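You operate a simulated robot arm through the tools that you are given. There is no shell and no other tool. Be economical: measure what you need, move in short steps, check, and stop when the job is done.

The job below is to be done with a simulated robot arm. You get a single attempt, and the scene is never put back.

## Task
Switch CALL on at the wall, call the ticket beside keypad 23, recall it once, switch the keypad off.
Fine: call it at keypad 23 itself.

It is judged by the outcome, as a careful person would: the job done as asked, and still so three seconds after it is handed in. It fails if anything else is knocked over, pushed out of place, dropped, spilled or broken.

## Robot
A 6-joint arm with a two-finger parallel gripper on a trunk, on a base that drives. Base frame: it is fixed to the floor where the robot stands at the start and does not move with it; the origin is under the middle of the robot, x ahead of it, y to its left, z up. Lengths are in mm, angles in rad, forces in N, time in s.
With the tool pointing down near the work surface it reaches from about 100 to 620 mm from the robot's upright axis, wherever it stands. Its first joint turns from -2.897 to 2.897 rad. Places, roughly: air wall switch [400, -100, 1200]; call wall switch [400, 0, 1200]; counter twenty-five keypad switch [-1200, -800, 800]; counter twenty-four keypad switch [-2500, -800, 800]; counter twenty-one keypad switch [-7000, -800, 800]; counter twenty-three keypad switch [-3900, -800, 800]; counter twenty-three next key [-3800, -800, 800]; counter twenty-three recall key [-3800, -800, 800]; counter twenty-two keypad switch [-5300, -800, 800]; signs wall switch [400, 100, 1200]; ticket [-3750, -750, 750]. Payload 1.57 kg.
The tool frame sits at the grasp point between the pads (the TCP): z along the fingers, y along the line on which they close. The tips reach 30 mm beyond it. Largest opening 110 mm; finger width 24, thickness 12; the body of the gripper, 48 by 112 mm, starts 78 mm behind the TCP.
Orientation is told as [roll, pitch, yaw] about the base's x, y, z axes, in that order, counted from this pose: with the fingers straight down and closing along the base's y, the tool's x points along the base's -x, its y along +y and its z along -z.

## Interface
- The arm moves only by the tool jog_arm. Its argument "targets" is a list of rows, each a list of 3 entries, a list of its own where there are three numbers: the turn, a rotation vector about the base's x, y, z in rad, then the shift along the base's x, y, z in mm, then the closure, from 0 (fully open) to 1 (shut). In form: [[[wx, wy, wz], [x, y, z], grip], ...]. A call has 1 to 20 rows; each row shifts and turns the commanded pose from where the row before left it. A row lasts 0.2 s, in which the tool goes at most 50 mm and 0.15 rad; a call with a longer step from one row to the next is refused whole, and so is a gripper value outside its range. Where a pose cannot be reached the arm comes as near as it can. A force on the tool above 70 N (or 10 N above the force at the start of the call, whichever is more), or a blocked arm, ends the call early, and 0.2 s more pass. Each finger travels about 108 mm/s and halts on what it meets, pressing with about 30 N; the grip force reading is that of the motor and also rises with nothing between the fingers. The clock runs only during rows and for 0.2 s after the last one: add rows that do not move to give the fingers time. The reply holds the time, the measured pose of the TCP, the force on the tool along the base axes, the opening and the grip force, in the units named above and with some noise, with the torque about the TCP (base axes, N m) and any sound that the robot's microphone picked up.
- Cameras (640 x 400 px; columns grow to the right, rows downward): "scene" is now at [72.7, 103.6, 1767.9]; the picture's right is [-0.28, -0.96, 0.00], its down [-0.59, 0.17, -0.79] and it looks along [0.76, -0.22, -0.61] (base axes); focal length 254 px, centre (320, 200). "wrist" rides on the gripper at [70, 16, -141] in the tool frame; the picture's right is [-0.23, 0.97, 0.00], its down [-0.86, -0.20, -0.48] and it looks along [-0.47, -0.11, 0.88] (tool axes); focal length 222 px, centre (320, 200). There is no depth. A picture from a camera that has moved, and an enlarged one, comes with that camera's place and axes in the base frame and with its lens. The place of the scene camera against the robot may be out by one fixed shift of up to 25 mm in any direction.
- capture(camera): a new picture of that camera. No time passes.
- slide_trunk(by): slides the trunk up (or, below 0, down) by that many mm; the arm and the scene camera ride with it, the base frame stays. It gives what a move gives, with no picture.
- steer(legs): drives the robot by 1 to 6 legs, each [ahead, left, turn to the left] in mm, mm and rad, along the robot's own axes; the way and the turn of a leg run together, so that a leg with both is an arc; at most 1500 mm and 3.142 rad a leg. The arm and the cameras ride along, it lands a little off, and it stops where it bumps. It gives what a move gives.
- turn_head(pan, tilt): turns the head with the scene camera to pan (to the left, within 2.094 rad either way) and tilt (down, from -0.506 to 1.204), counted from straight ahead of the robot. It gives what a move gives.
- close_up(camera, box): a new picture of the part [left, top, right, bottom] of that camera's present view, enlarged. No time passes.
- hand_in(): hands the job in; it is judged then, once.

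Work in short steps. Places have to be worked out from the pictures, the camera data and where the tool is seen: move nearer, look again, correct. Check each grasp and each placing, and mend what went wrong. You have 120 turns and 90 pictures in all, those below and enlarged ones among them. Open the gripper and draw the arm clear of the work before you hand the job in, unless the task says otherwise; then end with one line.

The tools are called after "Request:" by a JSON object that holds its "fn" and its "kwargs". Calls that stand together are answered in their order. jog_arm: Moves the arm, as the interface text tells. Its arguments: {"type":"object","properties":{"targets":{"type":"array","items":{"type":"array"}}},"required":["targets"]} The other tools are called the same way: slide_trunk (by) slides the trunk up or down; steer (legs) drives the base; turn_head (pan, tilt) turns the head that bears the scene camera; capture (camera) takes a picture; close_up (camera, box) takes an enlarged picture of a part of a camera's view; hand_in () hands the job in.

At the start:

```text
time_s: 0.0
tool_pos: [326.0, 8.5, 1466.1]
ee_rot: [-0.001, 0.002, 0.002]
ft_force: [-0.5, 0.9, -0.5]
ft_torque: [0.01, 0.03, 0.01]
gripper_width: 109.8
grasp_force: 0.1
trunk travel left (down, up): [-350.0, 240.0]
robot x, y, heading: [-0.9, -5.4, -0.002]
head pan, tilt: [-0.271, 1.201]
```

scene: 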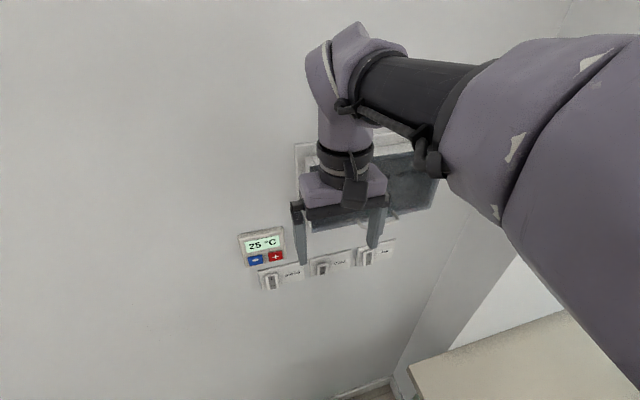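
wrist: 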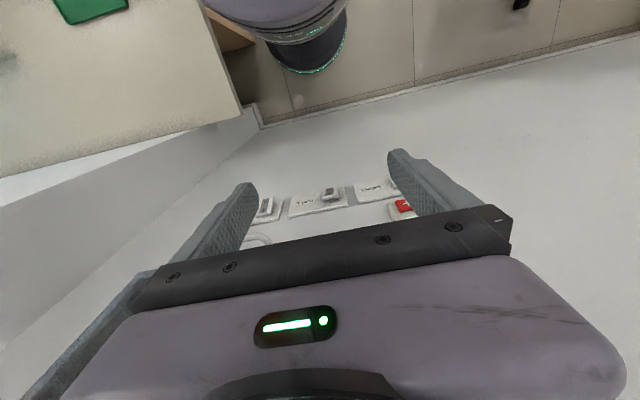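

The wall shows three switches under a panel; I'll zoom in on them to read labels and see their states.

Request:
{"fn": "close_up", "kwargs": {"camera": "scene", "box": [220, 210, 420, 310]}}

Request:
{"fn": "close_up", "kwargs": {"camera": "wrist", "box": [230, 160, 430, 260]}}

```text
3.20 times, centred on (320, 260) of scene
camera zoom: at [72.7, 103.6, 1767.9], right [-0.28, -0.96, 0.0], down [-0.59, 0.17, -0.79], along [0.76, -0.22, -0.61], focal length 812 px, centre (320, 8)
```

zoom: 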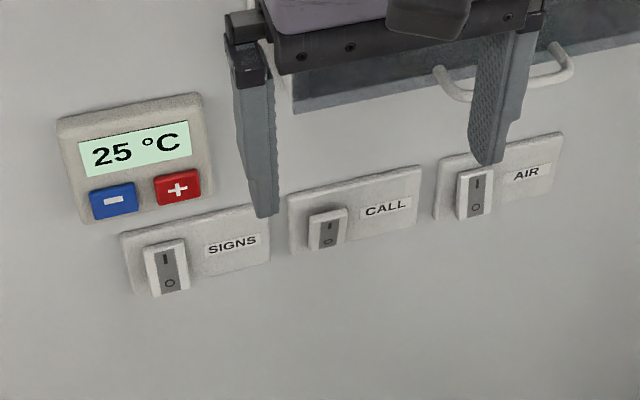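

```text
3.20 times, centred on (330, 210) of wrist
camera zoom: at [255.8, 25.2, 1607.9], right [0.23, 0.97, 0.0], down [0.86, -0.2, 0.48], along [0.47, -0.11, -0.88], focal length 711 px, centre (288, 168)
```

zoom: 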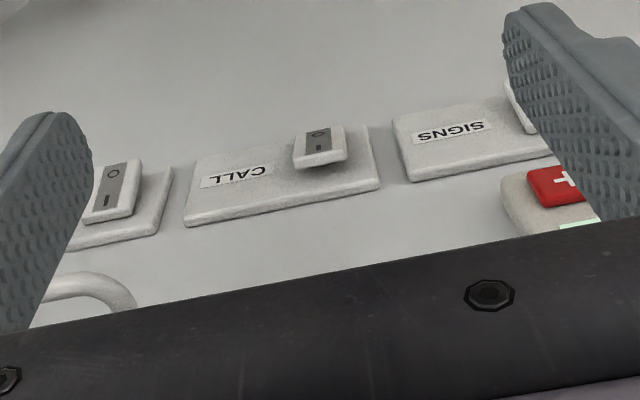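

CALL is off (its top "I" half stands out), while SIGNS and AIR are on. I'll back off a little to get room to point the fingers at the wall, and look at it less steeply.

Request:
{"fn": "steer", "kwargs": {"legs": [[-200, 0, 0]]}}

Request:
{"fn": "turn_head", "kwargs": {"pan": 0.0, "tilt": 0.7}}

Request:
{"fn": "capture", "kwargs": {"camera": "scene"}}

Request:
{"fn": "capture", "kwargs": {"camera": "wrist"}}

```text
time_s: 1.6
tool_pos: [125.4, 9.2, 1465.9]
ee_rot: [0.001, 0.002, 0.001]
ft_force: [-0.3, 0.6, 0.0]
ft_torque: [0.01, -0.03, 0.01]
gripper_width: 110.0
grasp_force: 0.1
trunk travel left (down, up): [-350.0, 240.0]
robot x, y, heading: [-198.5, 0.7, 0.002]
head pan, tilt: [-0.271, 1.201]
```

```text
time_s: 2.5
tool_pos: [124.3, 7.2, 1466.3]
ee_rot: [0.001, 0.001, 0.004]
ft_force: [-0.1, 0.3, -0.3]
ft_torque: [0.01, -0.03, 0.01]
gripper_width: 109.8
grasp_force: 0.1
trunk travel left (down, up): [-350.0, 240.0]
robot x, y, heading: [-199.4, -0.2, 0.001]
head pan, tilt: [0.0, 0.7]
```

```text
85 pictures are left
camera scene: at [-124.5, 119.4, 1767.1], right [-0.1, -1.0, 0.0], down [-0.62, 0.06, -0.78], along [0.78, -0.07, -0.62], focal length 254 px, centre (320, 200)
```

scene: 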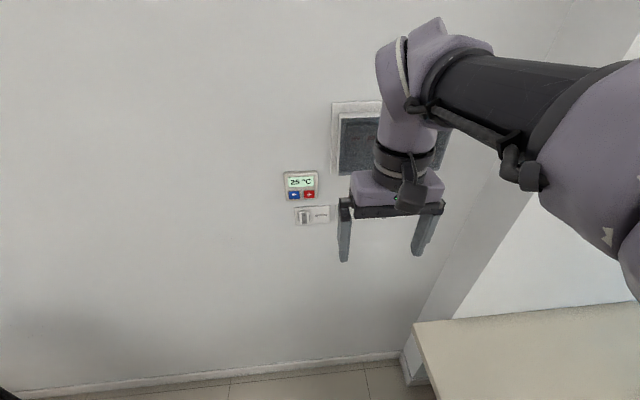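

```text
84 pictures are left
camera wrist: at [56.0, 25.5, 1608.0], right [0.23, 0.97, 0.0], down [0.86, -0.2, 0.48], along [0.47, -0.11, -0.88], focal length 222 px, centre (320, 200)
```

wrist: 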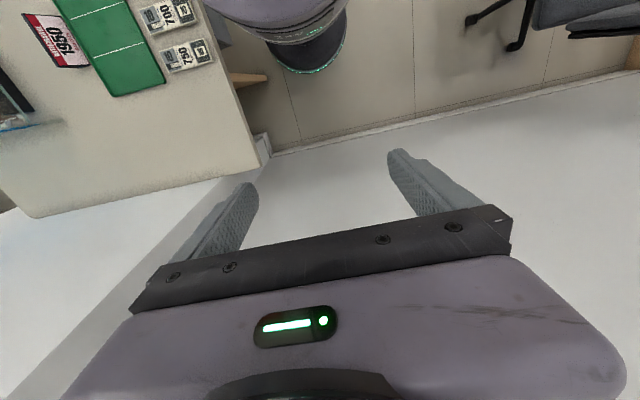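

Triangulating the two scene views puts the switches near x≈420–435, z≈1270, with CALL at y≈0. I'll turn the fingers to point at the wall, closed, stopping short of it.

Request:
{"fn": "jog_arm", "kwargs": {"targets": [[[0, -0.1428, 0], [14, 0, -8], 1], [[0, -0.1428, 0], [14, 0, -8], 1], [[0, -0.1428, 0], [14, 0, -8], 1], [[0, -0.1428, 0], [14, 0, -8], 1], [[0, -0.1428, 0], [14, 0, -8], 1], [[0, -0.1428, 0], [14, 0, -8], 1], [[0, -0.1428, 0], [14, 0, -8], 1], [[0, -0.1428, 0], [14, 0, -8], 1], [[0, -0.1428, 0], [14, 0, -8], 1], [[0, -0.1428, 0], [14, 0, -8], 1], [[0, -0.1428, 0], [14, 0, -8], 1], [[0, 0, 0], [0, 0, 0], 1]]}}

Request:
{"fn": "capture", "kwargs": {"camera": "scene"}}

Request:
{"fn": "capture", "kwargs": {"camera": "wrist"}}

```text
time_s: 5.1
tool_pos: [329.2, 10.6, 1408.7]
ee_rot: [-1.409, -1.57, 1.408]
ft_force: [-0.6, -0.7, -0.3]
ft_torque: [-0.04, 0.01, -0.02]
gripper_width: 0.1
grasp_force: 21.4
out of reach, approached as far as the arm can: row 7, 8, 9, 10
trunk travel left (down, up): [-350.0, 240.0]
robot x, y, heading: [-201.0, -4.8, 0.007]
head pan, tilt: [0.0, 0.7]
```

```text
83 pictures are left
camera scene: at [-126.1, 127.7, 1764.8], right [0.0, -1.0, 0.0], down [-0.64, 0.0, -0.77], along [0.77, 0.0, -0.64], focal length 254 px, centre (320, 200)
```

scene: 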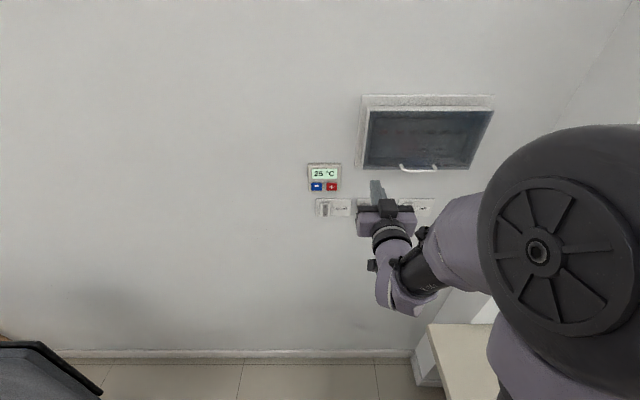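

```text
82 pictures are left
camera wrist: at [186.7, 27.7, 1338.6], right [0.0, 0.97, 0.23], down [-0.48, -0.2, 0.86], along [0.88, -0.11, 0.47], focal length 222 px, centre (320, 200)
```

wrist: 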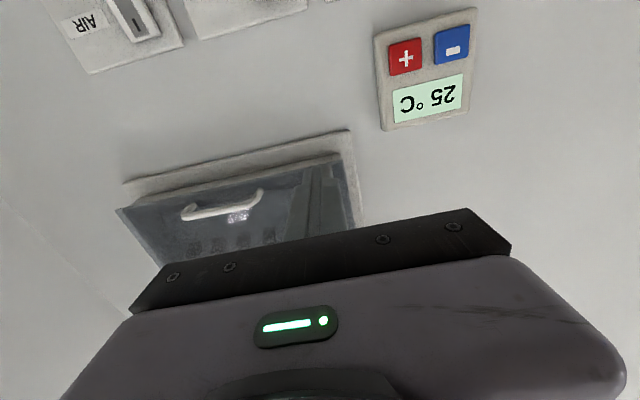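

The tool now points at the wall. From the wrist view AIR is at about y≈-117, z≈1254, and SIGNS at y≈113, so CALL should be near y≈-2, z≈1258. I'll lower the trunk and look.

Request:
{"fn": "slide_trunk", "kwargs": {"by": -120}}

Request:
{"fn": "close_up", "kwargs": {"camera": "scene", "box": [280, 100, 480, 225]}}

Request:
{"fn": "capture", "kwargs": {"camera": "wrist"}}

```text
time_s: 6.6
tool_pos: [329.6, 11.4, 1287.7]
ee_rot: [-1.128, -1.569, 1.127]
ft_force: [0.2, 0.1, 0.9]
ft_torque: [-0.02, -0.01, -0.03]
gripper_width: 0.2
grasp_force: 21.5
trunk travel left (down, up): [-230.0, 360.0]
robot x, y, heading: [-200.2, 2.0, 0.001]
head pan, tilt: [0.0, 0.7]
```

```text
3.20 times, centred on (380, 162) of scene
camera zoom: at [-124.7, 127.7, 1644.8], right [0.0, -1.0, 0.0], down [-0.64, 0.0, -0.76], along [0.76, 0.0, -0.64], focal length 812 px, centre (128, 320)
```

zoom: 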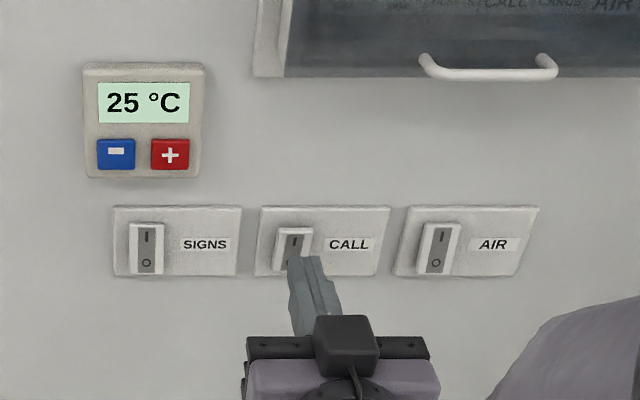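

```text
80 pictures are left
camera wrist: at [187.7, 27.6, 1218.8], right [0.0, 0.97, 0.23], down [-0.48, -0.2, 0.86], along [0.88, -0.11, 0.47], focal length 222 px, centre (320, 200)
```

wrist: 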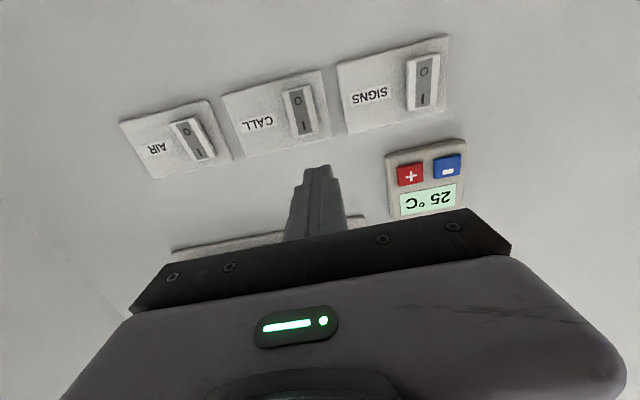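

The tip is at about (360, 10, 1288); the CALL "I" half is at about (435, 4, 1259). I'll line up and advance most of the way, then check.

Request:
{"fn": "jog_arm", "kwargs": {"targets": [[[0, 0, 0], [0, -6, -25], 1], [[0, 0, 0], [20, 0, 0], 1], [[0, 0, 0], [20, 0, 0], 1], [[0, 0, 0], [0, 0, 0], 1]]}}

Request:
{"fn": "close_up", "kwargs": {"camera": "wrist", "box": [220, 50, 420, 175]}}

Request:
{"fn": "close_up", "kwargs": {"camera": "scene", "box": [320, 140, 420, 203]}}

```text
time_s: 7.6
tool_pos: [374.7, 4.3, 1260.6]
ee_rot: [-1.211, -1.57, 1.213]
ft_force: [0.0, 0.0, 0.5]
ft_torque: [0.01, -0.01, -0.02]
gripper_width: 0.1
grasp_force: 21.1
out of reach, approached as far as the arm can: row 1
trunk travel left (down, up): [-230.0, 360.0]
robot x, y, heading: [-199.1, 1.9, -0.002]
head pan, tilt: [0.0, 0.7]
```

```text
3.20 times, centred on (320, 112) of wrist
camera zoom: at [232.4, 22.4, 1192.5], right [0.0, 0.97, 0.23], down [-0.48, -0.2, 0.86], along [0.88, -0.11, 0.47], focal length 711 px, centre (320, 480)
```

zoom: 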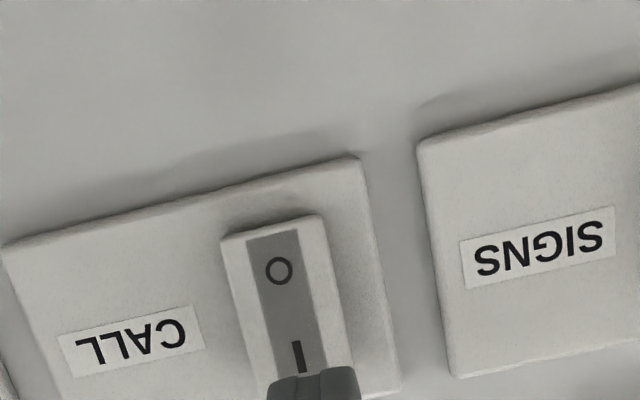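

```text
6.35 times, centred on (370, 172) of scene
camera zoom: at [-125.0, 127.7, 1644.8], right [0.0, -1.0, 0.0], down [-0.64, 0.0, -0.77], along [0.77, 0.0, -0.64], focal length 1611 px, centre (2, 381)
```

zoom: 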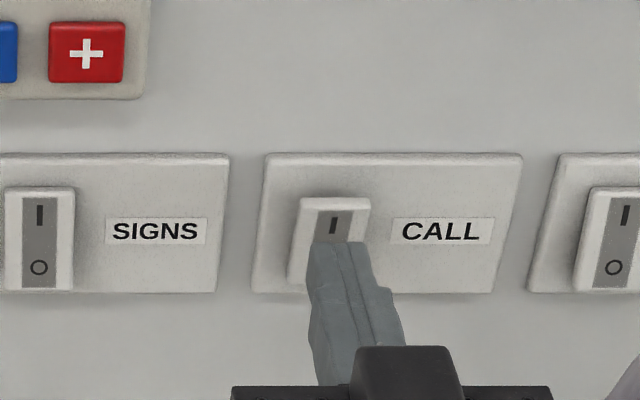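

The tip is lined up just at the "I" mark with some 20 mm to go. I'll push in by small steps.

Request:
{"fn": "jog_arm", "kwargs": {"targets": [[[0, 0, 0], [5, 0, 0], 1], [[0, 0, 0], [5, 0, 0], 1], [[0, 0, 0], [4, 0, 0], 1], [[0, 0, 0], [3, 0, 0], 1], [[0, 0, 0], [3, 0, 0], 1]]}}

Request:
{"fn": "close_up", "kwargs": {"camera": "scene", "box": [320, 140, 420, 203]}}

```text
time_s: 8.8
tool_pos: [392.1, 5.3, 1263.2]
ee_rot: [-1.247, -1.569, 1.248]
ft_force: [0.9, 0.5, 0.0]
ft_torque: [-0.02, 0.01, -0.02]
gripper_width: 0.1
grasp_force: 21.7
trunk travel left (down, up): [-230.0, 360.0]
robot x, y, heading: [-196.5, -1.1, -0.002]
head pan, tilt: [0.0, 0.7]
```

```text
6.35 times, centred on (370, 172) of scene
camera zoom: at [-124.6, 127.7, 1644.7], right [0.0, -1.0, 0.0], down [-0.64, 0.0, -0.76], along [0.76, 0.0, -0.64], focal length 1611 px, centre (2, 381)
```

zoom: 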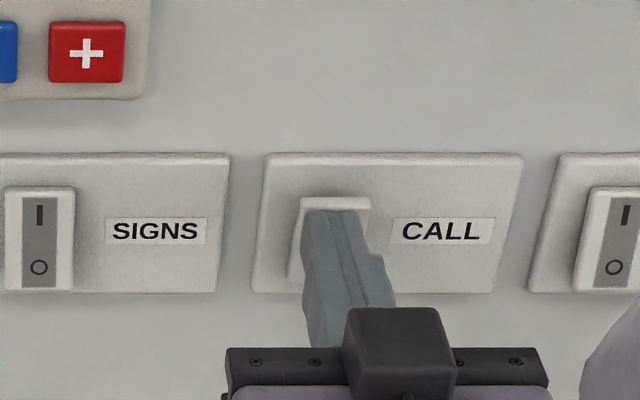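

No contact yet, and the tip covers the "I" half. I'll keep going in 3 mm steps.

Request:
{"fn": "jog_arm", "kwargs": {"targets": [[[0, 0, 0], [3, 0, 0], 1], [[0, 0, 0], [3, 0, 0], 1], [[0, 0, 0], [3, 0, 0], 1], [[0, 0, 0], [3, 0, 0], 1]]}}

Request:
{"fn": "close_up", "kwargs": {"camera": "scene", "box": [320, 140, 420, 203]}}

```text
time_s: 9.8
tool_pos: [407.0, 3.1, 1262.8]
ee_rot: [-0.947, -1.57, 0.949]
ft_force: [0.3, 0.6, -0.2]
ft_torque: [-0.04, 0.02, 0.0]
gripper_width: 0.0
grasp_force: 20.9
trunk travel left (down, up): [-230.0, 360.0]
robot x, y, heading: [-196.9, 0.9, -0.001]
head pan, tilt: [0.0, 0.7]
```

```text
6.35 times, centred on (370, 172) of scene
camera zoom: at [-124.5, 127.7, 1644.7], right [0.0, -1.0, 0.0], down [-0.64, 0.0, -0.76], along [0.76, 0.0, -0.64], focal length 1611 px, centre (2, 381)
```

zoom: 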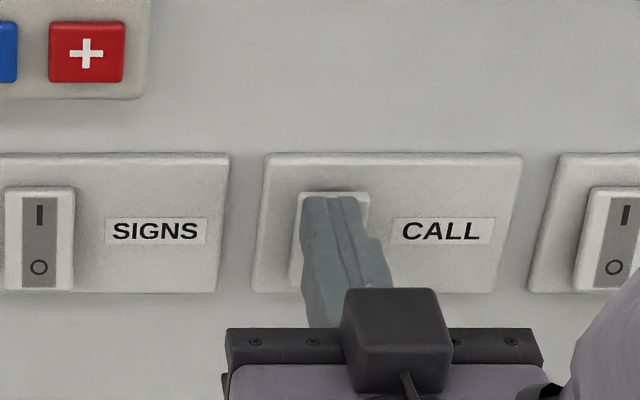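

The rocker seems to be starting to move. A few more small steps.

Request:
{"fn": "jog_arm", "kwargs": {"targets": [[[0, 0, 0], [2, 0, 0], 1], [[0, 0, 0], [2, 0, 0], 1], [[0, 0, 0], [2, 0, 0], 1], [[0, 0, 0], [2, 0, 0], 1]]}}

Request:
{"fn": "close_up", "kwargs": {"camera": "scene", "box": [320, 140, 420, 203]}}

```text
time_s: 10.8
tool_pos: [406.4, 3.5, 1263.5]
ee_rot: [-1.04, -1.57, 1.038]
ft_force: [-43.8, -0.1, -14.9]
ft_torque: [-0.01, 1.02, 0.0]
gripper_width: 0.0
grasp_force: 21.4
trunk travel left (down, up): [-230.0, 360.0]
robot x, y, heading: [-198.7, -5.6, 0.007]
head pan, tilt: [0.0, 0.7]
heard: click
```

```text
6.35 times, centred on (370, 172) of scene
camera zoom: at [-132.1, 127.7, 1644.9], right [0.0, -1.0, 0.0], down [-0.64, 0.0, -0.77], along [0.77, 0.0, -0.64], focal length 1611 px, centre (2, 381)
```

zoom: 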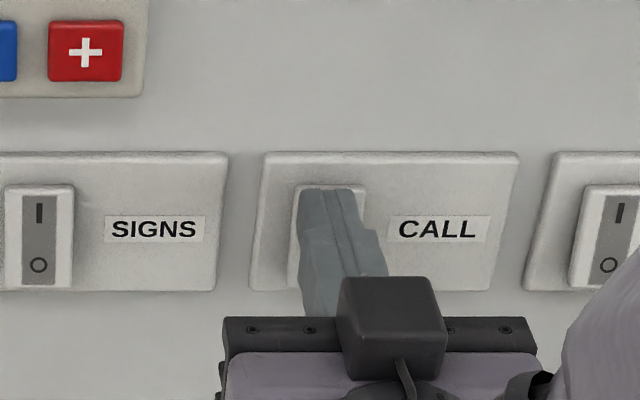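

Heard a click. I'll draw back and check the switch; then also look toward the right where the counters are.

Request:
{"fn": "jog_arm", "kwargs": {"targets": [[[0, 0, 0], [-20, 0, 0], 1], [[0, 0, 0], [-30, 0, 0], 1], [[0, 0, 0], [-40, 0, 0], 1], [[0, 0, 0], [0, 0, 0], 1]]}}

Request:
{"fn": "close_up", "kwargs": {"camera": "wrist", "box": [170, 20, 490, 220]}}

Request:
{"fn": "turn_head", "kwargs": {"pan": -2.0, "tilt": 0.5}}

Request:
{"fn": "capture", "kwargs": {"camera": "scene"}}

```text
time_s: 11.8
tool_pos: [332.0, 3.9, 1265.1]
ee_rot: [-1.061, -1.569, 1.062]
ft_force: [0.9, 0.2, 0.2]
ft_torque: [0.01, 0.0, 0.02]
gripper_width: 0.1
grasp_force: 21.0
out of reach, approached as far as the arm can: row 3
trunk travel left (down, up): [-230.0, 360.0]
robot x, y, heading: [-201.6, -1.0, 0.005]
head pan, tilt: [0.0, 0.7]
```

```text
2.00 times, centred on (330, 120) of wrist
camera zoom: at [191.6, 20.4, 1196.5], right [0.0, 0.97, 0.23], down [-0.48, -0.2, 0.86], along [0.88, -0.11, 0.47], focal length 444 px, centre (300, 360)
```

zoom: 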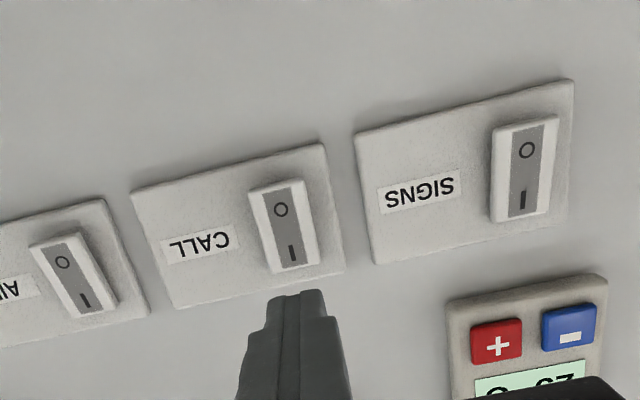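

```text
time_s: 13.8
tool_pos: [332.2, 3.2, 1264.8]
ee_rot: [-1.037, -1.57, 1.036]
ft_force: [0.4, 0.2, -0.4]
ft_torque: [0.0, -0.02, -0.01]
gripper_width: 0.0
grasp_force: 21.6
trunk travel left (down, up): [-230.0, 360.0]
robot x, y, heading: [-198.4, -0.1, 0.003]
head pan, tilt: [-2.0, 0.499]
```

```text
73 pictures are left
camera scene: at [-247.3, 44.8, 1662.4], right [-0.91, 0.41, 0.0], down [0.2, 0.44, -0.88], along [-0.36, -0.8, -0.48], focal length 254 px, centre (320, 200)
```

scene: 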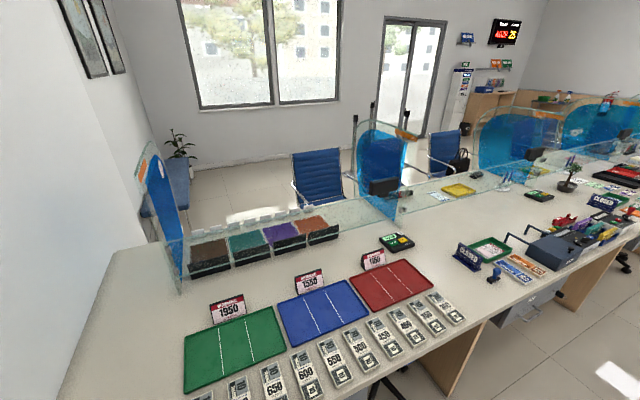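

CALL now sits like the other two. I'll fold the arm back to fingers-down, clear of the wall, and zoom in on the far display and the counters.

Request:
{"fn": "jog_arm", "kwargs": {"targets": [[[0, 0.1428, 0], [-10, 0, 8], 1], [[0, 0.1428, 0], [-10, 0, 8], 1], [[0, 0.1428, 0], [-10, 0, 8], 1], [[0, 0.1428, 0], [-10, 0, 8], 1], [[0, 0.1428, 0], [-10, 0, 8], 1], [[0, 0.1428, 0], [-10, 0, 8], 1], [[0, 0.1428, 0], [-10, 0, 8], 1], [[0, 0.1428, 0], [-14, 0, 8], 1], [[0, 0.1428, 0], [-14, 0, 8], 1], [[0, 0.1428, 0], [-14, 0, 8], 1], [[0, 0.1428, 0], [-14, 0, 8], 1], [[0, 0, 0], [0, 0, 0], 1]]}}

Request:
{"fn": "close_up", "kwargs": {"camera": "scene", "box": [440, 0, 560, 75]}}

Request:
{"fn": "close_up", "kwargs": {"camera": "scene", "box": [340, 100, 640, 288]}}

Request:
{"fn": "steer", "kwargs": {"legs": [[0, 0, 1.571]]}}

Request:
{"fn": "turn_head", "kwargs": {"pan": 0.0, "tilt": 0.5}}

```text
time_s: 16.4
tool_pos: [205.2, 4.3, 1353.4]
ee_rot: [0.0, 0.002, 0.001]
ft_force: [-0.1, -0.6, 0.2]
ft_torque: [-0.03, -0.01, 0.01]
gripper_width: 0.2
grasp_force: 21.3
trunk travel left (down, up): [-230.0, 360.0]
robot x, y, heading: [-198.9, 1.6, 0.007]
head pan, tilt: [-2.0, 0.499]
```

```text
5.33 times, centred on (500, 38) of scene
camera zoom: at [-247.7, 44.8, 1662.4], right [-0.91, 0.41, 0.0], down [0.2, 0.44, -0.88], along [-0.36, -0.8, -0.48], focal length 1353 px, centre (-640, 1067)
```

zoom: 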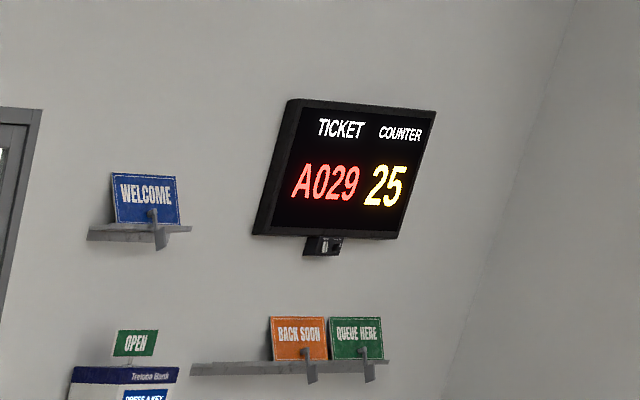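

```text
2.13 times, centred on (490, 194) of scene
camera zoom: at [-247.7, 44.8, 1662.4], right [-0.91, 0.41, 0.0], down [0.2, 0.44, -0.88], along [-0.36, -0.8, -0.48], focal length 540 px, centre (-42, 213)
```

zoom: 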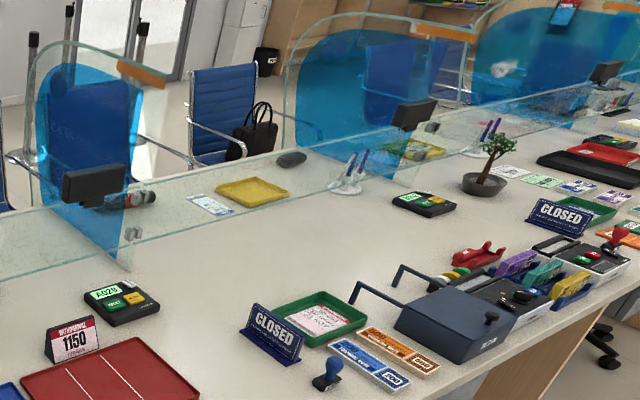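

```text
time_s: 20.6
tool_pos: [-205.9, 403.8, 1354.5]
ee_rot: [0.0, 0.0, 1.578]
ft_force: [-0.2, -0.4, 0.4]
ft_torque: [0.01, -0.03, 0.01]
gripper_width: 0.1
grasp_force: 21.2
trunk travel left (down, up): [-230.0, 360.0]
robot x, y, heading: [-195.7, 2.1, 1.575]
head pan, tilt: [-2.0, 0.499]
```

```text
time_s: 22.5
tool_pos: [-205.8, 404.1, 1353.7]
ee_rot: [0.0, -0.001, 1.578]
ft_force: [0.3, 0.6, -0.1]
ft_torque: [0.02, 0.0, 0.01]
gripper_width: 0.0
grasp_force: 20.9
trunk travel left (down, up): [-230.0, 360.0]
robot x, y, heading: [-198.9, 3.6, 1.573]
head pan, tilt: [0.0, 0.499]
```

The display shows A029 at counter 25; each keypad has a NEXT and a RECALL key. I now face away from the counter; I'll look down the aisle along -x to see whether it is clear.

Request:
{"fn": "turn_head", "kwargs": {"pan": 1.57, "tilt": 0.3}}

Request:
{"fn": "capture", "kwargs": {"camera": "scene"}}

```text
time_s: 24.2
tool_pos: [-204.2, 404.8, 1353.5]
ee_rot: [-0.001, 0.001, 1.577]
ft_force: [-0.2, -0.8, -0.7]
ft_torque: [0.0, 0.01, 0.0]
gripper_width: 0.2
grasp_force: 21.1
trunk travel left (down, up): [-230.0, 360.0]
robot x, y, heading: [-198.6, -3.1, 1.573]
head pan, tilt: [1.571, 0.3]
```

```text
70 pictures are left
camera scene: at [-422.6, -33.8, 1680.8], right [-0.01, 1.0, 0.0], down [0.3, 0.0, -0.96], along [-0.96, -0.01, -0.3], focal length 254 px, centre (320, 200)
```

scene: 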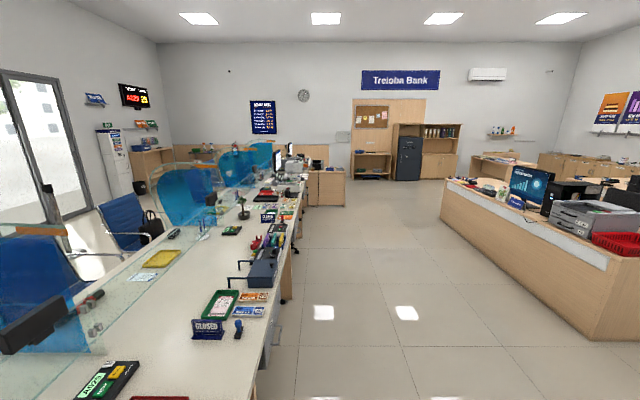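

The aisle at y≈0 is clear all along the counter. I'll drive sideways (to my left, -x) to about x=-3700, with no turn for now.

Request:
{"fn": "steer", "kwargs": {"legs": [[60, 0, 0], [0, 1500, 0], [0, 1500, 0], [0, 480, 0]]}}

Request:
{"fn": "turn_head", "kwargs": {"pan": 2.09, "tilt": 0.6}}

Request:
{"fn": "capture", "kwargs": {"camera": "scene"}}

```text
time_s: 41.6
tool_pos: [-3685.6, 338.2, 1352.3]
ee_rot: [-0.001, 0.0, 1.621]
ft_force: [0.4, -0.4, 0.2]
ft_torque: [-0.01, -0.05, -0.01]
gripper_width: 0.1
grasp_force: 21.1
trunk travel left (down, up): [-230.0, 360.0]
robot x, y, heading: [-3659.0, -65.7, 1.624]
head pan, tilt: [1.571, 0.3]
```

```text
time_s: 42.5
tool_pos: [-3684.5, 338.1, 1353.6]
ee_rot: [0.0, 0.0, 1.621]
ft_force: [-0.3, -0.2, -0.3]
ft_torque: [-0.03, 0.02, 0.0]
gripper_width: 0.1
grasp_force: 21.5
trunk travel left (down, up): [-230.0, 360.0]
robot x, y, heading: [-3658.4, -61.7, 1.625]
head pan, tilt: [2.089, 0.6]
```

```text
69 pictures are left
camera scene: at [-3863.2, -152.3, 1653.4], right [-0.54, 0.84, 0.0], down [0.48, 0.3, -0.83], along [-0.7, -0.44, -0.56], focal length 254 px, centre (320, 200)
```

scene: 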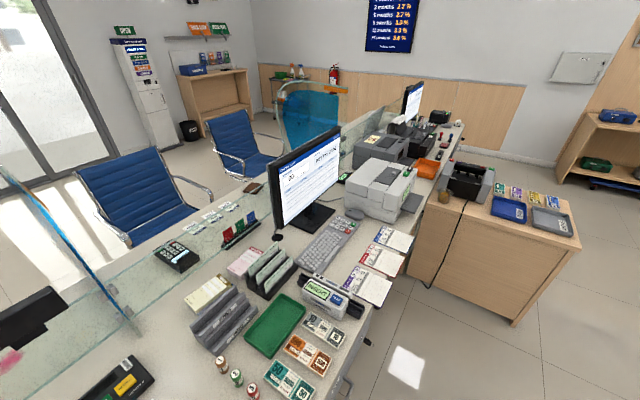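

The robot is at (-3659, -62). I'll move off the counter a bit and turn round to face it.

Request:
{"fn": "steer", "kwargs": {"legs": [[80, 0, 0], [0, 0, 3.088]]}}

Request:
{"fn": "turn_head", "kwargs": {"pan": 0.0, "tilt": 0.8}}

Request:
{"fn": "capture", "kwargs": {"camera": "scene"}}

Request:
{"fn": "capture", "kwargs": {"camera": "wrist"}}

```text
time_s: 50.9
tool_pos: [-3647.3, -389.1, 1353.4]
ee_rot: [0.0, 0.001, -1.539]
ft_force: [0.0, 0.5, -0.4]
ft_torque: [0.03, 0.03, 0.04]
gripper_width: 0.1
grasp_force: 21.1
trunk travel left (down, up): [-230.0, 360.0]
robot x, y, heading: [-3663.2, 14.6, -1.537]
head pan, tilt: [2.089, 0.6]
```

```text
time_s: 52.9
tool_pos: [-3646.5, -388.2, 1354.4]
ee_rot: [0.0, -0.001, -1.537]
ft_force: [-0.8, -0.4, 0.0]
ft_torque: [0.01, 0.02, 0.01]
gripper_width: 0.0
grasp_force: 20.8
trunk travel left (down, up): [-230.0, 360.0]
robot x, y, heading: [-3662.5, 15.8, -1.537]
head pan, tilt: [0.0, 0.799]
```

```text
68 pictures are left
camera scene: at [-3512.0, -54.0, 1636.5], right [-1.0, -0.03, 0.0], down [-0.02, 0.72, -0.7], along [0.02, -0.7, -0.72], focal length 254 px, centre (320, 200)
```

scene: 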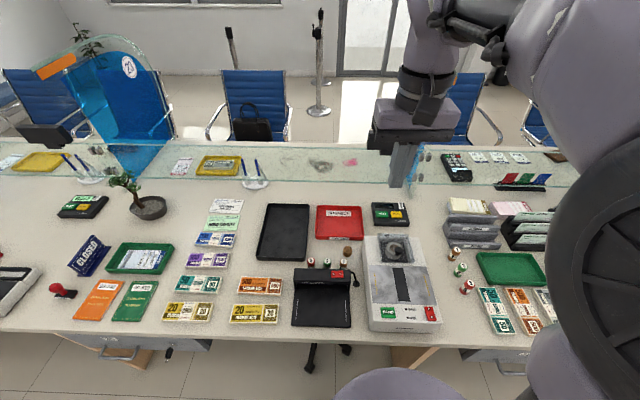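

```text
67 pictures are left
camera wrist: at [-3632.2, -318.5, 1495.3], right [0.98, -0.19, 0.0], down [-0.17, -0.86, 0.48], along [-0.09, -0.47, -0.88], focal length 222 px, centre (320, 200)
```

wrist: 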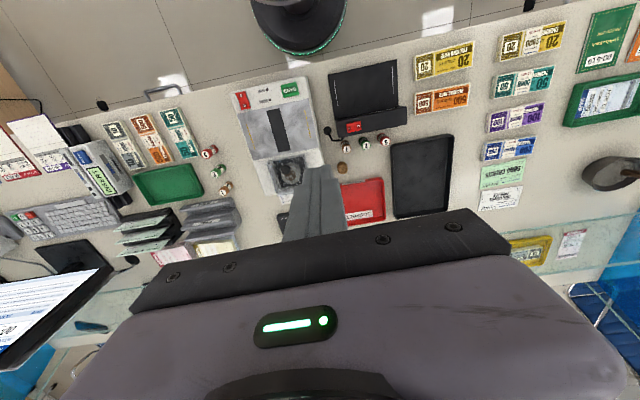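

Keypad 23 should be the one right of the red tray at pixel (390,214), about (-3805,-815). I'll zoom in on it and its surroundings for the ticket.

Request:
{"fn": "close_up", "kwargs": {"camera": "scene", "box": [290, 150, 470, 262]}}

Request:
{"fn": "close_up", "kwargs": {"camera": "scene", "box": [360, 190, 420, 228]}}

```text
3.56 times, centred on (380, 206) of scene
camera zoom: at [-3512.0, -54.0, 1636.5], right [-1.0, -0.03, 0.0], down [-0.02, 0.72, -0.7], along [0.02, -0.7, -0.72], focal length 902 px, centre (107, 179)
```

zoom: 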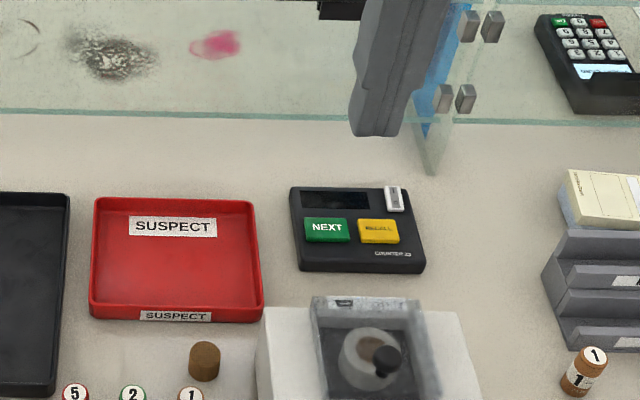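

```text
10.53 times, centred on (390, 209) of scene
camera zoom: at [-3512.0, -54.0, 1636.5], right [-1.0, -0.03, 0.0], down [-0.02, 0.72, -0.7], along [0.02, -0.7, -0.72], focal length 2670 px, centre (-417, 105)
```

zoom: 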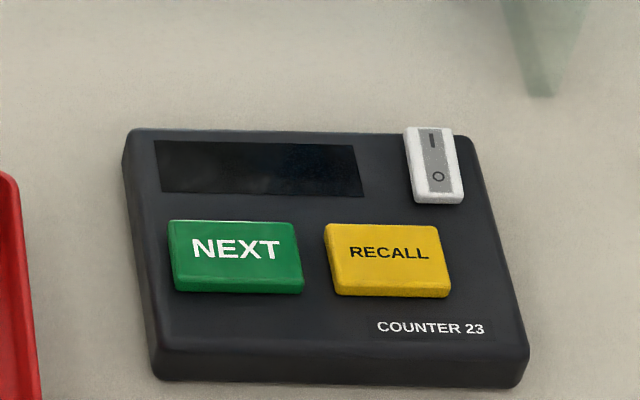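

Keypad 23 is off (display blank, "O" end down by the look). I haven't found the ticket yet; I'll look through the wrist camera near the keypad.

Request:
{"fn": "close_up", "kwargs": {"camera": "wrist", "box": [230, 130, 430, 255]}}

Request:
{"fn": "jog_arm", "kwargs": {"targets": [[[0, 0, 0], [40, 0, 0], 1], [[0, 0, 0], [40, 0, 0], 1], [[0, 0, 0], [40, 0, 0], 1], [[0, 0, 0], [0, 0, 0], 1]]}}

Request:
{"fn": "capture", "kwargs": {"camera": "wrist"}}

```text
3.20 times, centred on (330, 192) of wrist
camera zoom: at [-3632.2, -318.5, 1495.3], right [0.98, -0.19, 0.0], down [-0.17, -0.86, 0.48], along [-0.09, -0.47, -0.88], focal length 711 px, centre (288, 224)
```

zoom: 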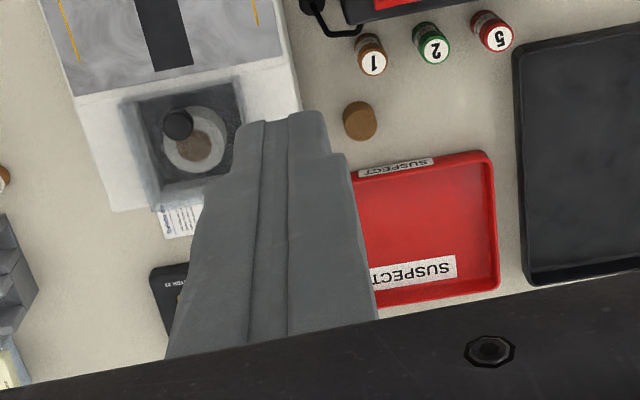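

```text
time_s: 53.9
tool_pos: [-3526.1, -389.4, 1354.9]
ee_rot: [-0.001, 0.0, -1.538]
ft_force: [0.3, 0.4, 0.5]
ft_torque: [0.03, -0.01, -0.02]
gripper_width: 0.5
grasp_force: 21.3
trunk travel left (down, up): [-230.0, 360.0]
robot x, y, heading: [-3664.5, 14.6, -1.54]
head pan, tilt: [0.0, 0.799]
```

```text
63 pictures are left
camera wrist: at [-3512.5, -317.5, 1496.5], right [0.98, -0.19, 0.0], down [-0.17, -0.86, 0.48], along [-0.09, -0.47, -0.88], focal length 222 px, centre (320, 200)
```

wrist: 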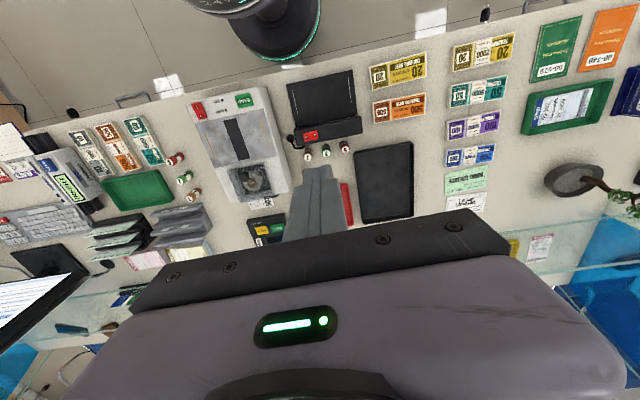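

A white slip pokes out between the counting machine and keypad 23; I'll zoom in on it.

Request:
{"fn": "close_up", "kwargs": {"camera": "wrist", "box": [220, 180, 310, 236]}}

```text
7.11 times, centred on (265, 208) of wrist
camera zoom: at [-3512.5, -317.5, 1496.5], right [0.98, -0.19, 0.0], down [-0.17, -0.86, 0.48], along [-0.09, -0.47, -0.88], focal length 1580 px, centre (711, 143)
```

zoom: 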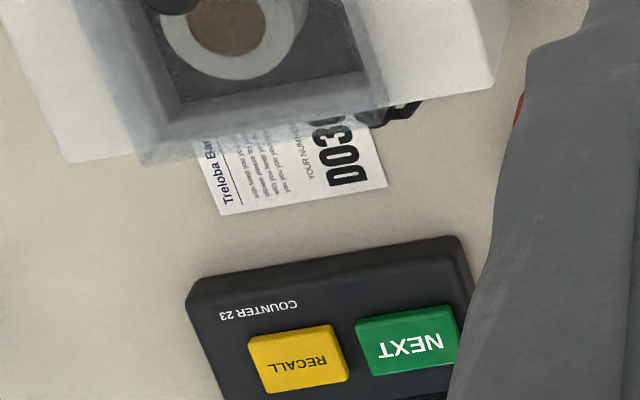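

The ticket reads "D03?" with its end hidden behind the machine. I'll shift the base in line with the keypad and slightly nearer (counter edge at y≈-310), then bring the wrist camera further over.

Request:
{"fn": "steer", "kwargs": {"legs": [[65, -110, -0.033]]}}

Request:
{"fn": "jog_arm", "kwargs": {"targets": [[[0, 0, 0], [-25, -30, 0], 1], [[0, 0, 0], [-25, -30, 0], 1], [[0, 0, 0], [-25, -30, 0], 1], [[0, 0, 0], [-25, -30, 0], 1], [[0, 0, 0], [0, -30, 0], 1], [[0, 0, 0], [0, -30, 0], 1], [[0, 0, 0], [0, 0, 0], 1]]}}

Request:
{"fn": "capture", "kwargs": {"camera": "wrist"}}

```text
time_s: 55.1
tool_pos: [-3647.8, -460.9, 1354.1]
ee_rot: [0.002, 0.001, -1.57]
ft_force: [-0.9, -0.4, -0.3]
ft_torque: [0.01, -0.03, -0.01]
gripper_width: 0.2
grasp_force: 20.9
trunk travel left (down, up): [-230.0, 360.0]
robot x, y, heading: [-3769.5, -55.4, -1.565]
head pan, tilt: [0.0, 0.799]
```

```text
time_s: 56.8
tool_pos: [-3746.6, -638.0, 1353.4]
ee_rot: [0.001, -0.002, -1.568]
ft_force: [-0.4, 0.3, 0.9]
ft_torque: [-0.04, 0.0, 0.04]
gripper_width: 0.1
grasp_force: 21.2
trunk travel left (down, up): [-230.0, 360.0]
robot x, y, heading: [-3769.5, -53.1, -1.567]
head pan, tilt: [0.0, 0.799]
```

```text
61 pictures are left
camera wrist: at [-3730.3, -567.7, 1496.1], right [0.97, -0.23, 0.0], down [-0.2, -0.85, 0.48], along [-0.11, -0.47, -0.88], focal length 222 px, centre (320, 200)
```

wrist: 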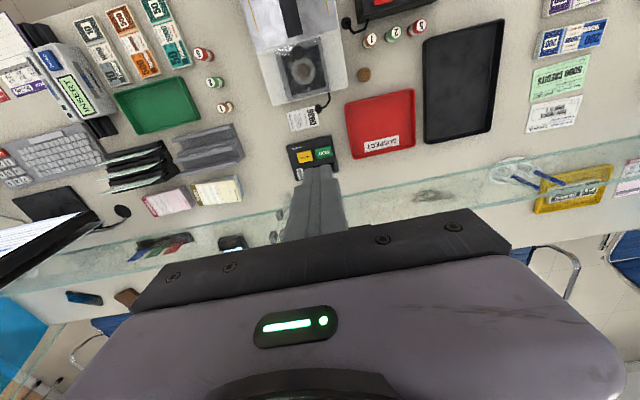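

The ticket is in view now; zooming in to read it.

Request:
{"fn": "close_up", "kwargs": {"camera": "wrist", "box": [270, 90, 350, 140]}}

Request:
{"fn": "close_up", "kwargs": {"camera": "wrist", "box": [270, 130, 350, 180]}}

```text
8.00 times, centred on (310, 115) of wrist
camera zoom: at [-3730.3, -567.7, 1496.1], right [0.97, -0.23, 0.0], down [-0.2, -0.85, 0.48], along [-0.11, -0.47, -0.88], focal length 1777 px, centre (400, 880)
```

zoom: 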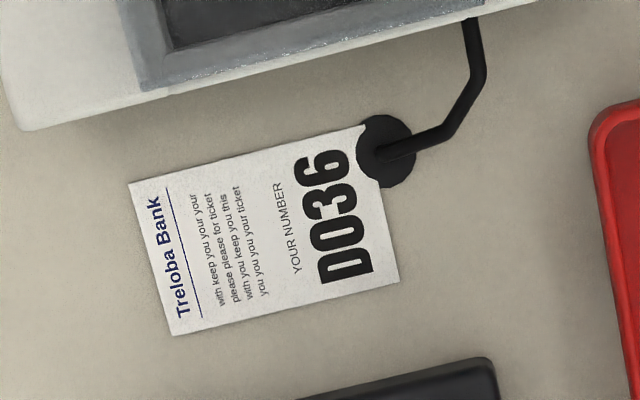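

```text
8.00 times, centred on (310, 155) of wrist
camera zoom: at [-3730.3, -567.7, 1496.1], right [0.97, -0.23, 0.0], down [-0.2, -0.85, 0.48], along [-0.11, -0.47, -0.88], focal length 1777 px, centre (400, 560)
```

zoom: 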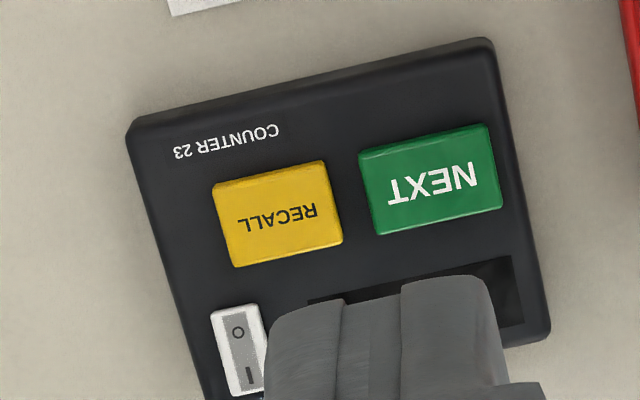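

The ticket is D036. Keypad: NEXT ≈(-3766,-783), RECALL ≈(-3831,-782), switch ≈(-3863,-838). That is a long reach, so I'll check how near to the counter the base already is.

Request:
{"fn": "turn_head", "kwargs": {"pan": 0.0, "tilt": 1.2}}

Request:
{"fn": "capture", "kwargs": {"camera": "scene"}}

```text
time_s: 57.6
tool_pos: [-3746.9, -640.2, 1354.6]
ee_rot: [0.0, 0.002, -1.568]
ft_force: [0.1, 0.3, 0.1]
ft_torque: [0.0, -0.03, 0.02]
gripper_width: 0.0
grasp_force: 21.4
trunk travel left (down, up): [-230.0, 360.0]
robot x, y, heading: [-3772.6, -54.4, -1.568]
head pan, tilt: [0.0, 1.201]
```

```text
58 pictures are left
camera scene: at [-3621.7, -100.8, 1608.8], right [-1.0, 0.0, 0.0], down [0.0, 0.93, -0.36], along [0.0, -0.36, -0.93], focal length 254 px, centre (320, 200)
```

scene: 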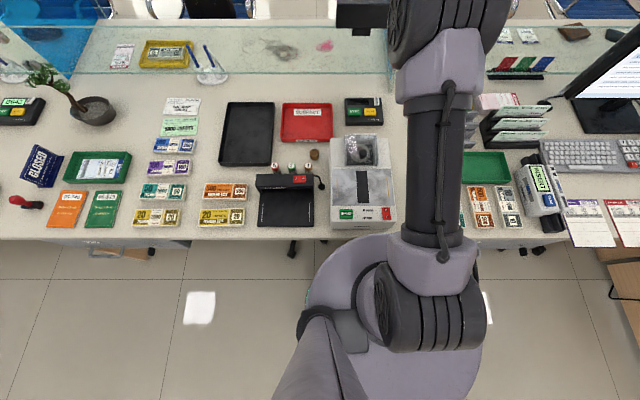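

The base is about at the counter edge, so I'll stay here and reach by tilting the tool forward. First I lower the trunk, which brings the shoulder nearer the work height.

Request:
{"fn": "slide_trunk", "kwargs": {"by": -200}}

Request:
{"fn": "jog_arm", "kwargs": {"targets": [[[-0.1, 0, 0], [-4, -30, -20], 1], [[-0.1, 0, 0], [-4, -30, -20], 1], [[-0.1, 0, 0], [-4, -30, -20], 1], [[-0.1, 0, 0], [-4, -30, -20], 1], [[-0.1, 0, 0], [-4, -20, -20], 1], [[0, 0, 0], [0, 0, -40], 1], [[0, 0, 0], [0, 0, -30], 1], [[0, 0, 0], [0, 0, 0], 1]]}}

Request:
{"fn": "turn_head", "kwargs": {"pan": 0.0, "tilt": 0.7}}

Request:
{"fn": "capture", "kwargs": {"camera": "scene"}}

Request:
{"fn": "capture", "kwargs": {"camera": "wrist"}}

```text
time_s: 59.8
tool_pos: [-3747.6, -641.0, 1153.3]
ee_rot: [0.0, -0.001, -1.569]
ft_force: [1.0, -0.3, 1.3]
ft_torque: [-0.01, 0.01, 0.03]
gripper_width: 0.0
grasp_force: 21.1
trunk travel left (down, up): [-30.0, 560.0]
robot x, y, heading: [-3769.5, -52.4, -1.565]
head pan, tilt: [0.0, 1.201]
```

```text
time_s: 61.6
tool_pos: [-3768.3, -780.0, 984.9]
ee_rot: [0.0, -0.5, -1.57]
ft_force: [-0.1, -0.6, -0.4]
ft_torque: [-0.01, -0.01, -0.01]
gripper_width: 0.3
grasp_force: 21.1
trunk travel left (down, up): [-30.0, 560.0]
robot x, y, heading: [-3769.2, -53.4, -1.573]
head pan, tilt: [0.0, 1.201]
```

```text
time_s: 62.5
tool_pos: [-3767.4, -780.0, 984.4]
ee_rot: [0.001, -0.501, -1.568]
ft_force: [-0.5, -0.3, -1.1]
ft_torque: [0.02, -0.02, -0.01]
gripper_width: 0.3
grasp_force: 21.6
trunk travel left (down, up): [-30.0, 560.0]
robot x, y, heading: [-3768.3, -52.6, -1.572]
head pan, tilt: [0.0, 0.7]
```

```text
57 pictures are left
camera scene: at [-3621.7, -129.8, 1444.7], right [-1.0, 0.0, 0.0], down [0.0, 0.64, -0.76], along [0.0, -0.76, -0.64], focal length 254 px, centre (320, 200)
```

scene: 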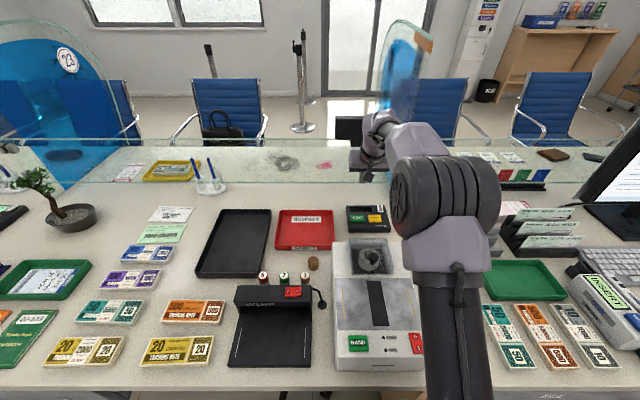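

```text
56 pictures are left
camera wrist: at [-3752.0, -650.1, 1075.7], right [0.97, -0.2, 0.11], down [-0.2, -0.52, 0.83], along [-0.11, -0.83, -0.55], focal length 222 px, centre (320, 200)
```

wrist: 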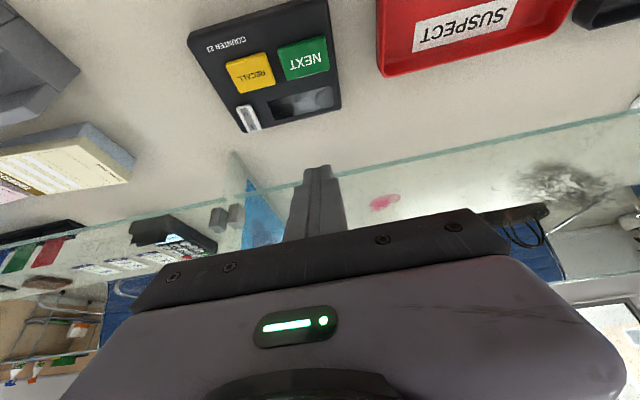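

Reach is fine at this tilt. Two wrist views agree on NEXT ≈(-3767,-780,783), RECALL ≈(-3835,-778), switch ≈(-3865,-837). Zooming for the rocker's detail.

Request:
{"fn": "close_up", "kwargs": {"camera": "wrist", "box": [180, 0, 360, 140]}}

```text
2.86 times, centred on (270, 70) of wrist
camera zoom: at [-3752.0, -650.1, 1075.7], right [0.97, -0.2, 0.11], down [-0.2, -0.52, 0.83], along [-0.11, -0.83, -0.55], focal length 635 px, centre (463, 571)
```

zoom: 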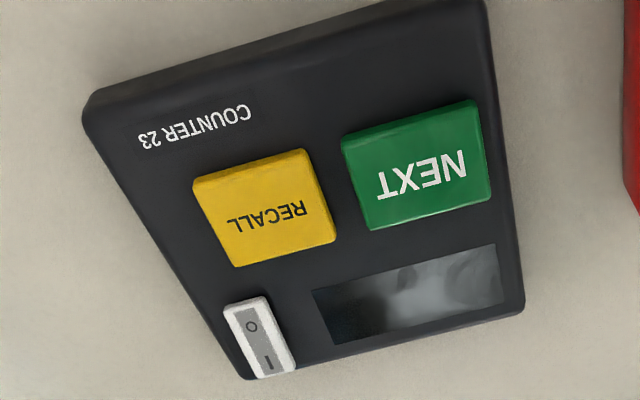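

The "I" end of the rocker is the far end, at about (-3865,-850,~790). I'll tilt a bit more and hover above it.

Request:
{"fn": "jog_arm", "kwargs": {"targets": [[[-0.1, 0, 0], [-33, -20, -25], 1], [[-0.1, 0, 0], [-32, -20, -25], 1], [[-0.1, 0, 0], [-32, -20, -25], 1], [[0, 0, 0], [0, 0, -30], 1], [[0, 0, 0], [0, 0, 0], 1], [[0, 0, 0], [0, 0, 0], 1]]}}

Request:
{"fn": "close_up", "kwargs": {"camera": "scene", "box": [310, 160, 450, 248]}}

Request:
{"fn": "capture", "kwargs": {"camera": "wrist"}}

```text
time_s: 63.9
tool_pos: [-3865.3, -840.1, 878.6]
ee_rot: [-0.002, -0.801, -1.567]
ft_force: [0.3, 0.5, -0.1]
ft_torque: [-0.02, 0.01, -0.03]
gripper_width: 0.1
grasp_force: 21.2
trunk travel left (down, up): [-30.0, 560.0]
robot x, y, heading: [-3769.9, -53.6, -1.57]
head pan, tilt: [0.0, 0.7]
```

```text
4.55 times, centred on (380, 204) of scene
camera zoom: at [-3621.7, -129.8, 1444.7], right [-1.0, 0.0, 0.0], down [0.0, 0.64, -0.77], along [0.0, -0.77, -0.64], focal length 1153 px, centre (47, 182)
```

zoom: 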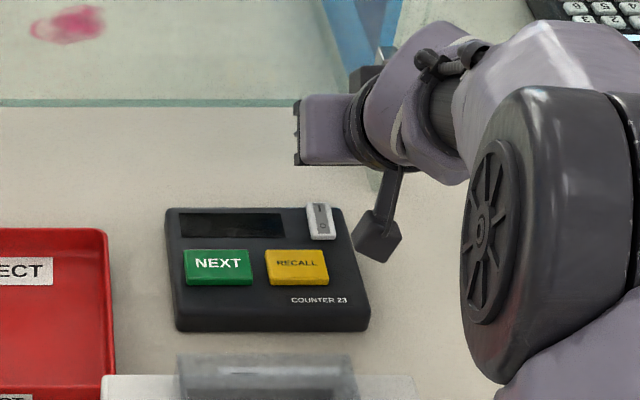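

```text
53 pictures are left
camera wrist: at [-3848.4, -688.6, 927.0], right [0.97, -0.16, 0.16], down [-0.2, -0.25, 0.95], along [-0.11, -0.95, -0.28], focal length 222 px, centre (320, 200)
```

wrist: 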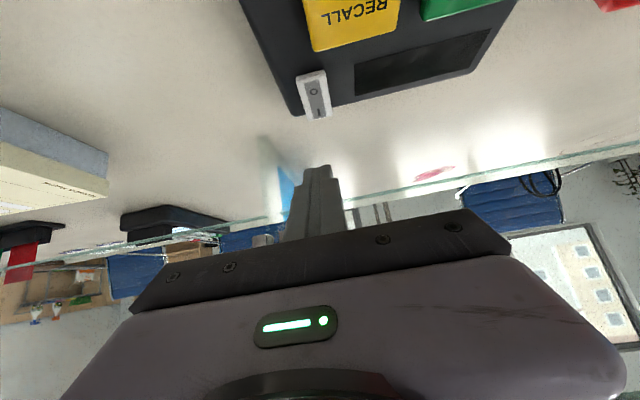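

The two estimates of the rocker differ by several mm, so I'll zoom in for a sharper fix from here.

Request:
{"fn": "close_up", "kwargs": {"camera": "wrist", "box": [270, 50, 370, 112]}}

Request:
{"fn": "close_up", "kwargs": {"camera": "wrist", "box": [270, 90, 430, 190]}}

```text
6.40 times, centred on (320, 81) of wrist
camera zoom: at [-3848.4, -688.6, 927.0], right [0.97, -0.16, 0.16], down [-0.2, -0.25, 0.95], along [-0.11, -0.95, -0.28], focal length 1422 px, centre (320, 962)
```

zoom: 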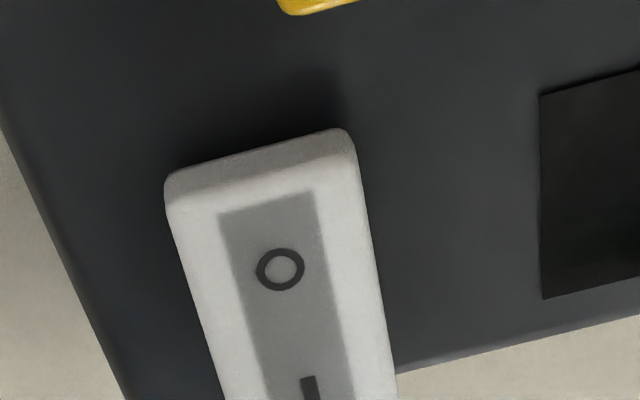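

```text
4.00 times, centred on (350, 140) of wrist
camera zoom: at [-3848.4, -688.6, 927.0], right [0.97, -0.16, 0.16], down [-0.2, -0.25, 0.95], along [-0.11, -0.95, -0.28], focal length 888 px, centre (200, 440)
```

zoom: 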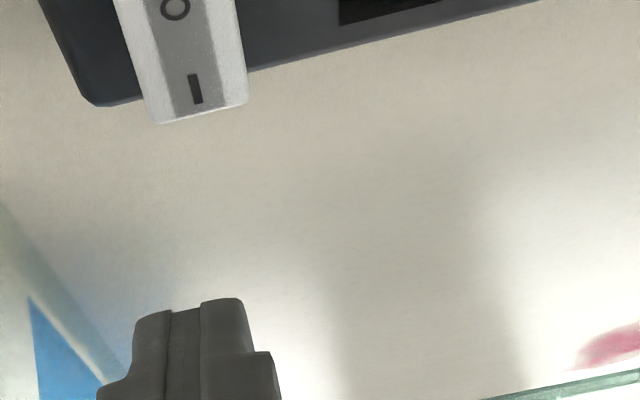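

With the tip itself as a check, both views meet at z≈819: the "I" mark is at about (-3854,-830,819), higher and nearer than I assumed. I'll correct sideways and look again before descending.

Request:
{"fn": "jog_arm", "kwargs": {"targets": [[[0, 0, 0], [11, 19, 0], 1], [[0, 0, 0], [0, 0, -10], 1], [[0, 0, 0], [0, 0, 0], 1]]}}

Request:
{"fn": "close_up", "kwargs": {"camera": "wrist", "box": [240, 60, 400, 160]}}

```text
time_s: 64.7
tool_pos: [-3852.2, -819.7, 868.4]
ee_rot: [-0.001, -0.801, -1.567]
ft_force: [-0.4, -0.7, -0.5]
ft_torque: [0.0, -0.02, 0.02]
gripper_width: 0.0
grasp_force: 21.2
trunk travel left (down, up): [-30.0, 560.0]
robot x, y, heading: [-3769.5, -56.2, -1.572]
head pan, tilt: [0.0, 0.7]
```

```text
4.00 times, centred on (320, 110) of wrist
camera zoom: at [-3836.5, -668.9, 916.9], right [0.97, -0.16, 0.16], down [-0.2, -0.25, 0.95], along [-0.11, -0.95, -0.28], focal length 888 px, centre (320, 560)
```

zoom: 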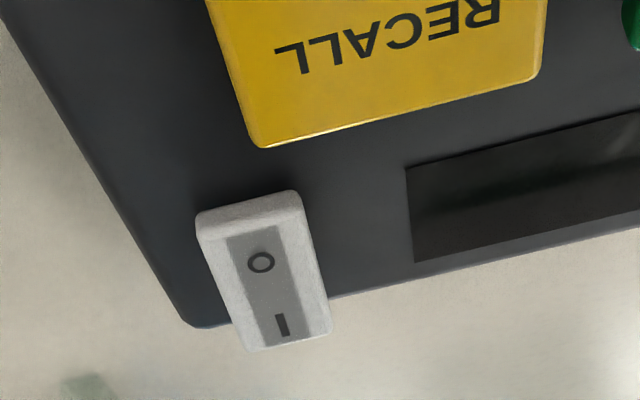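

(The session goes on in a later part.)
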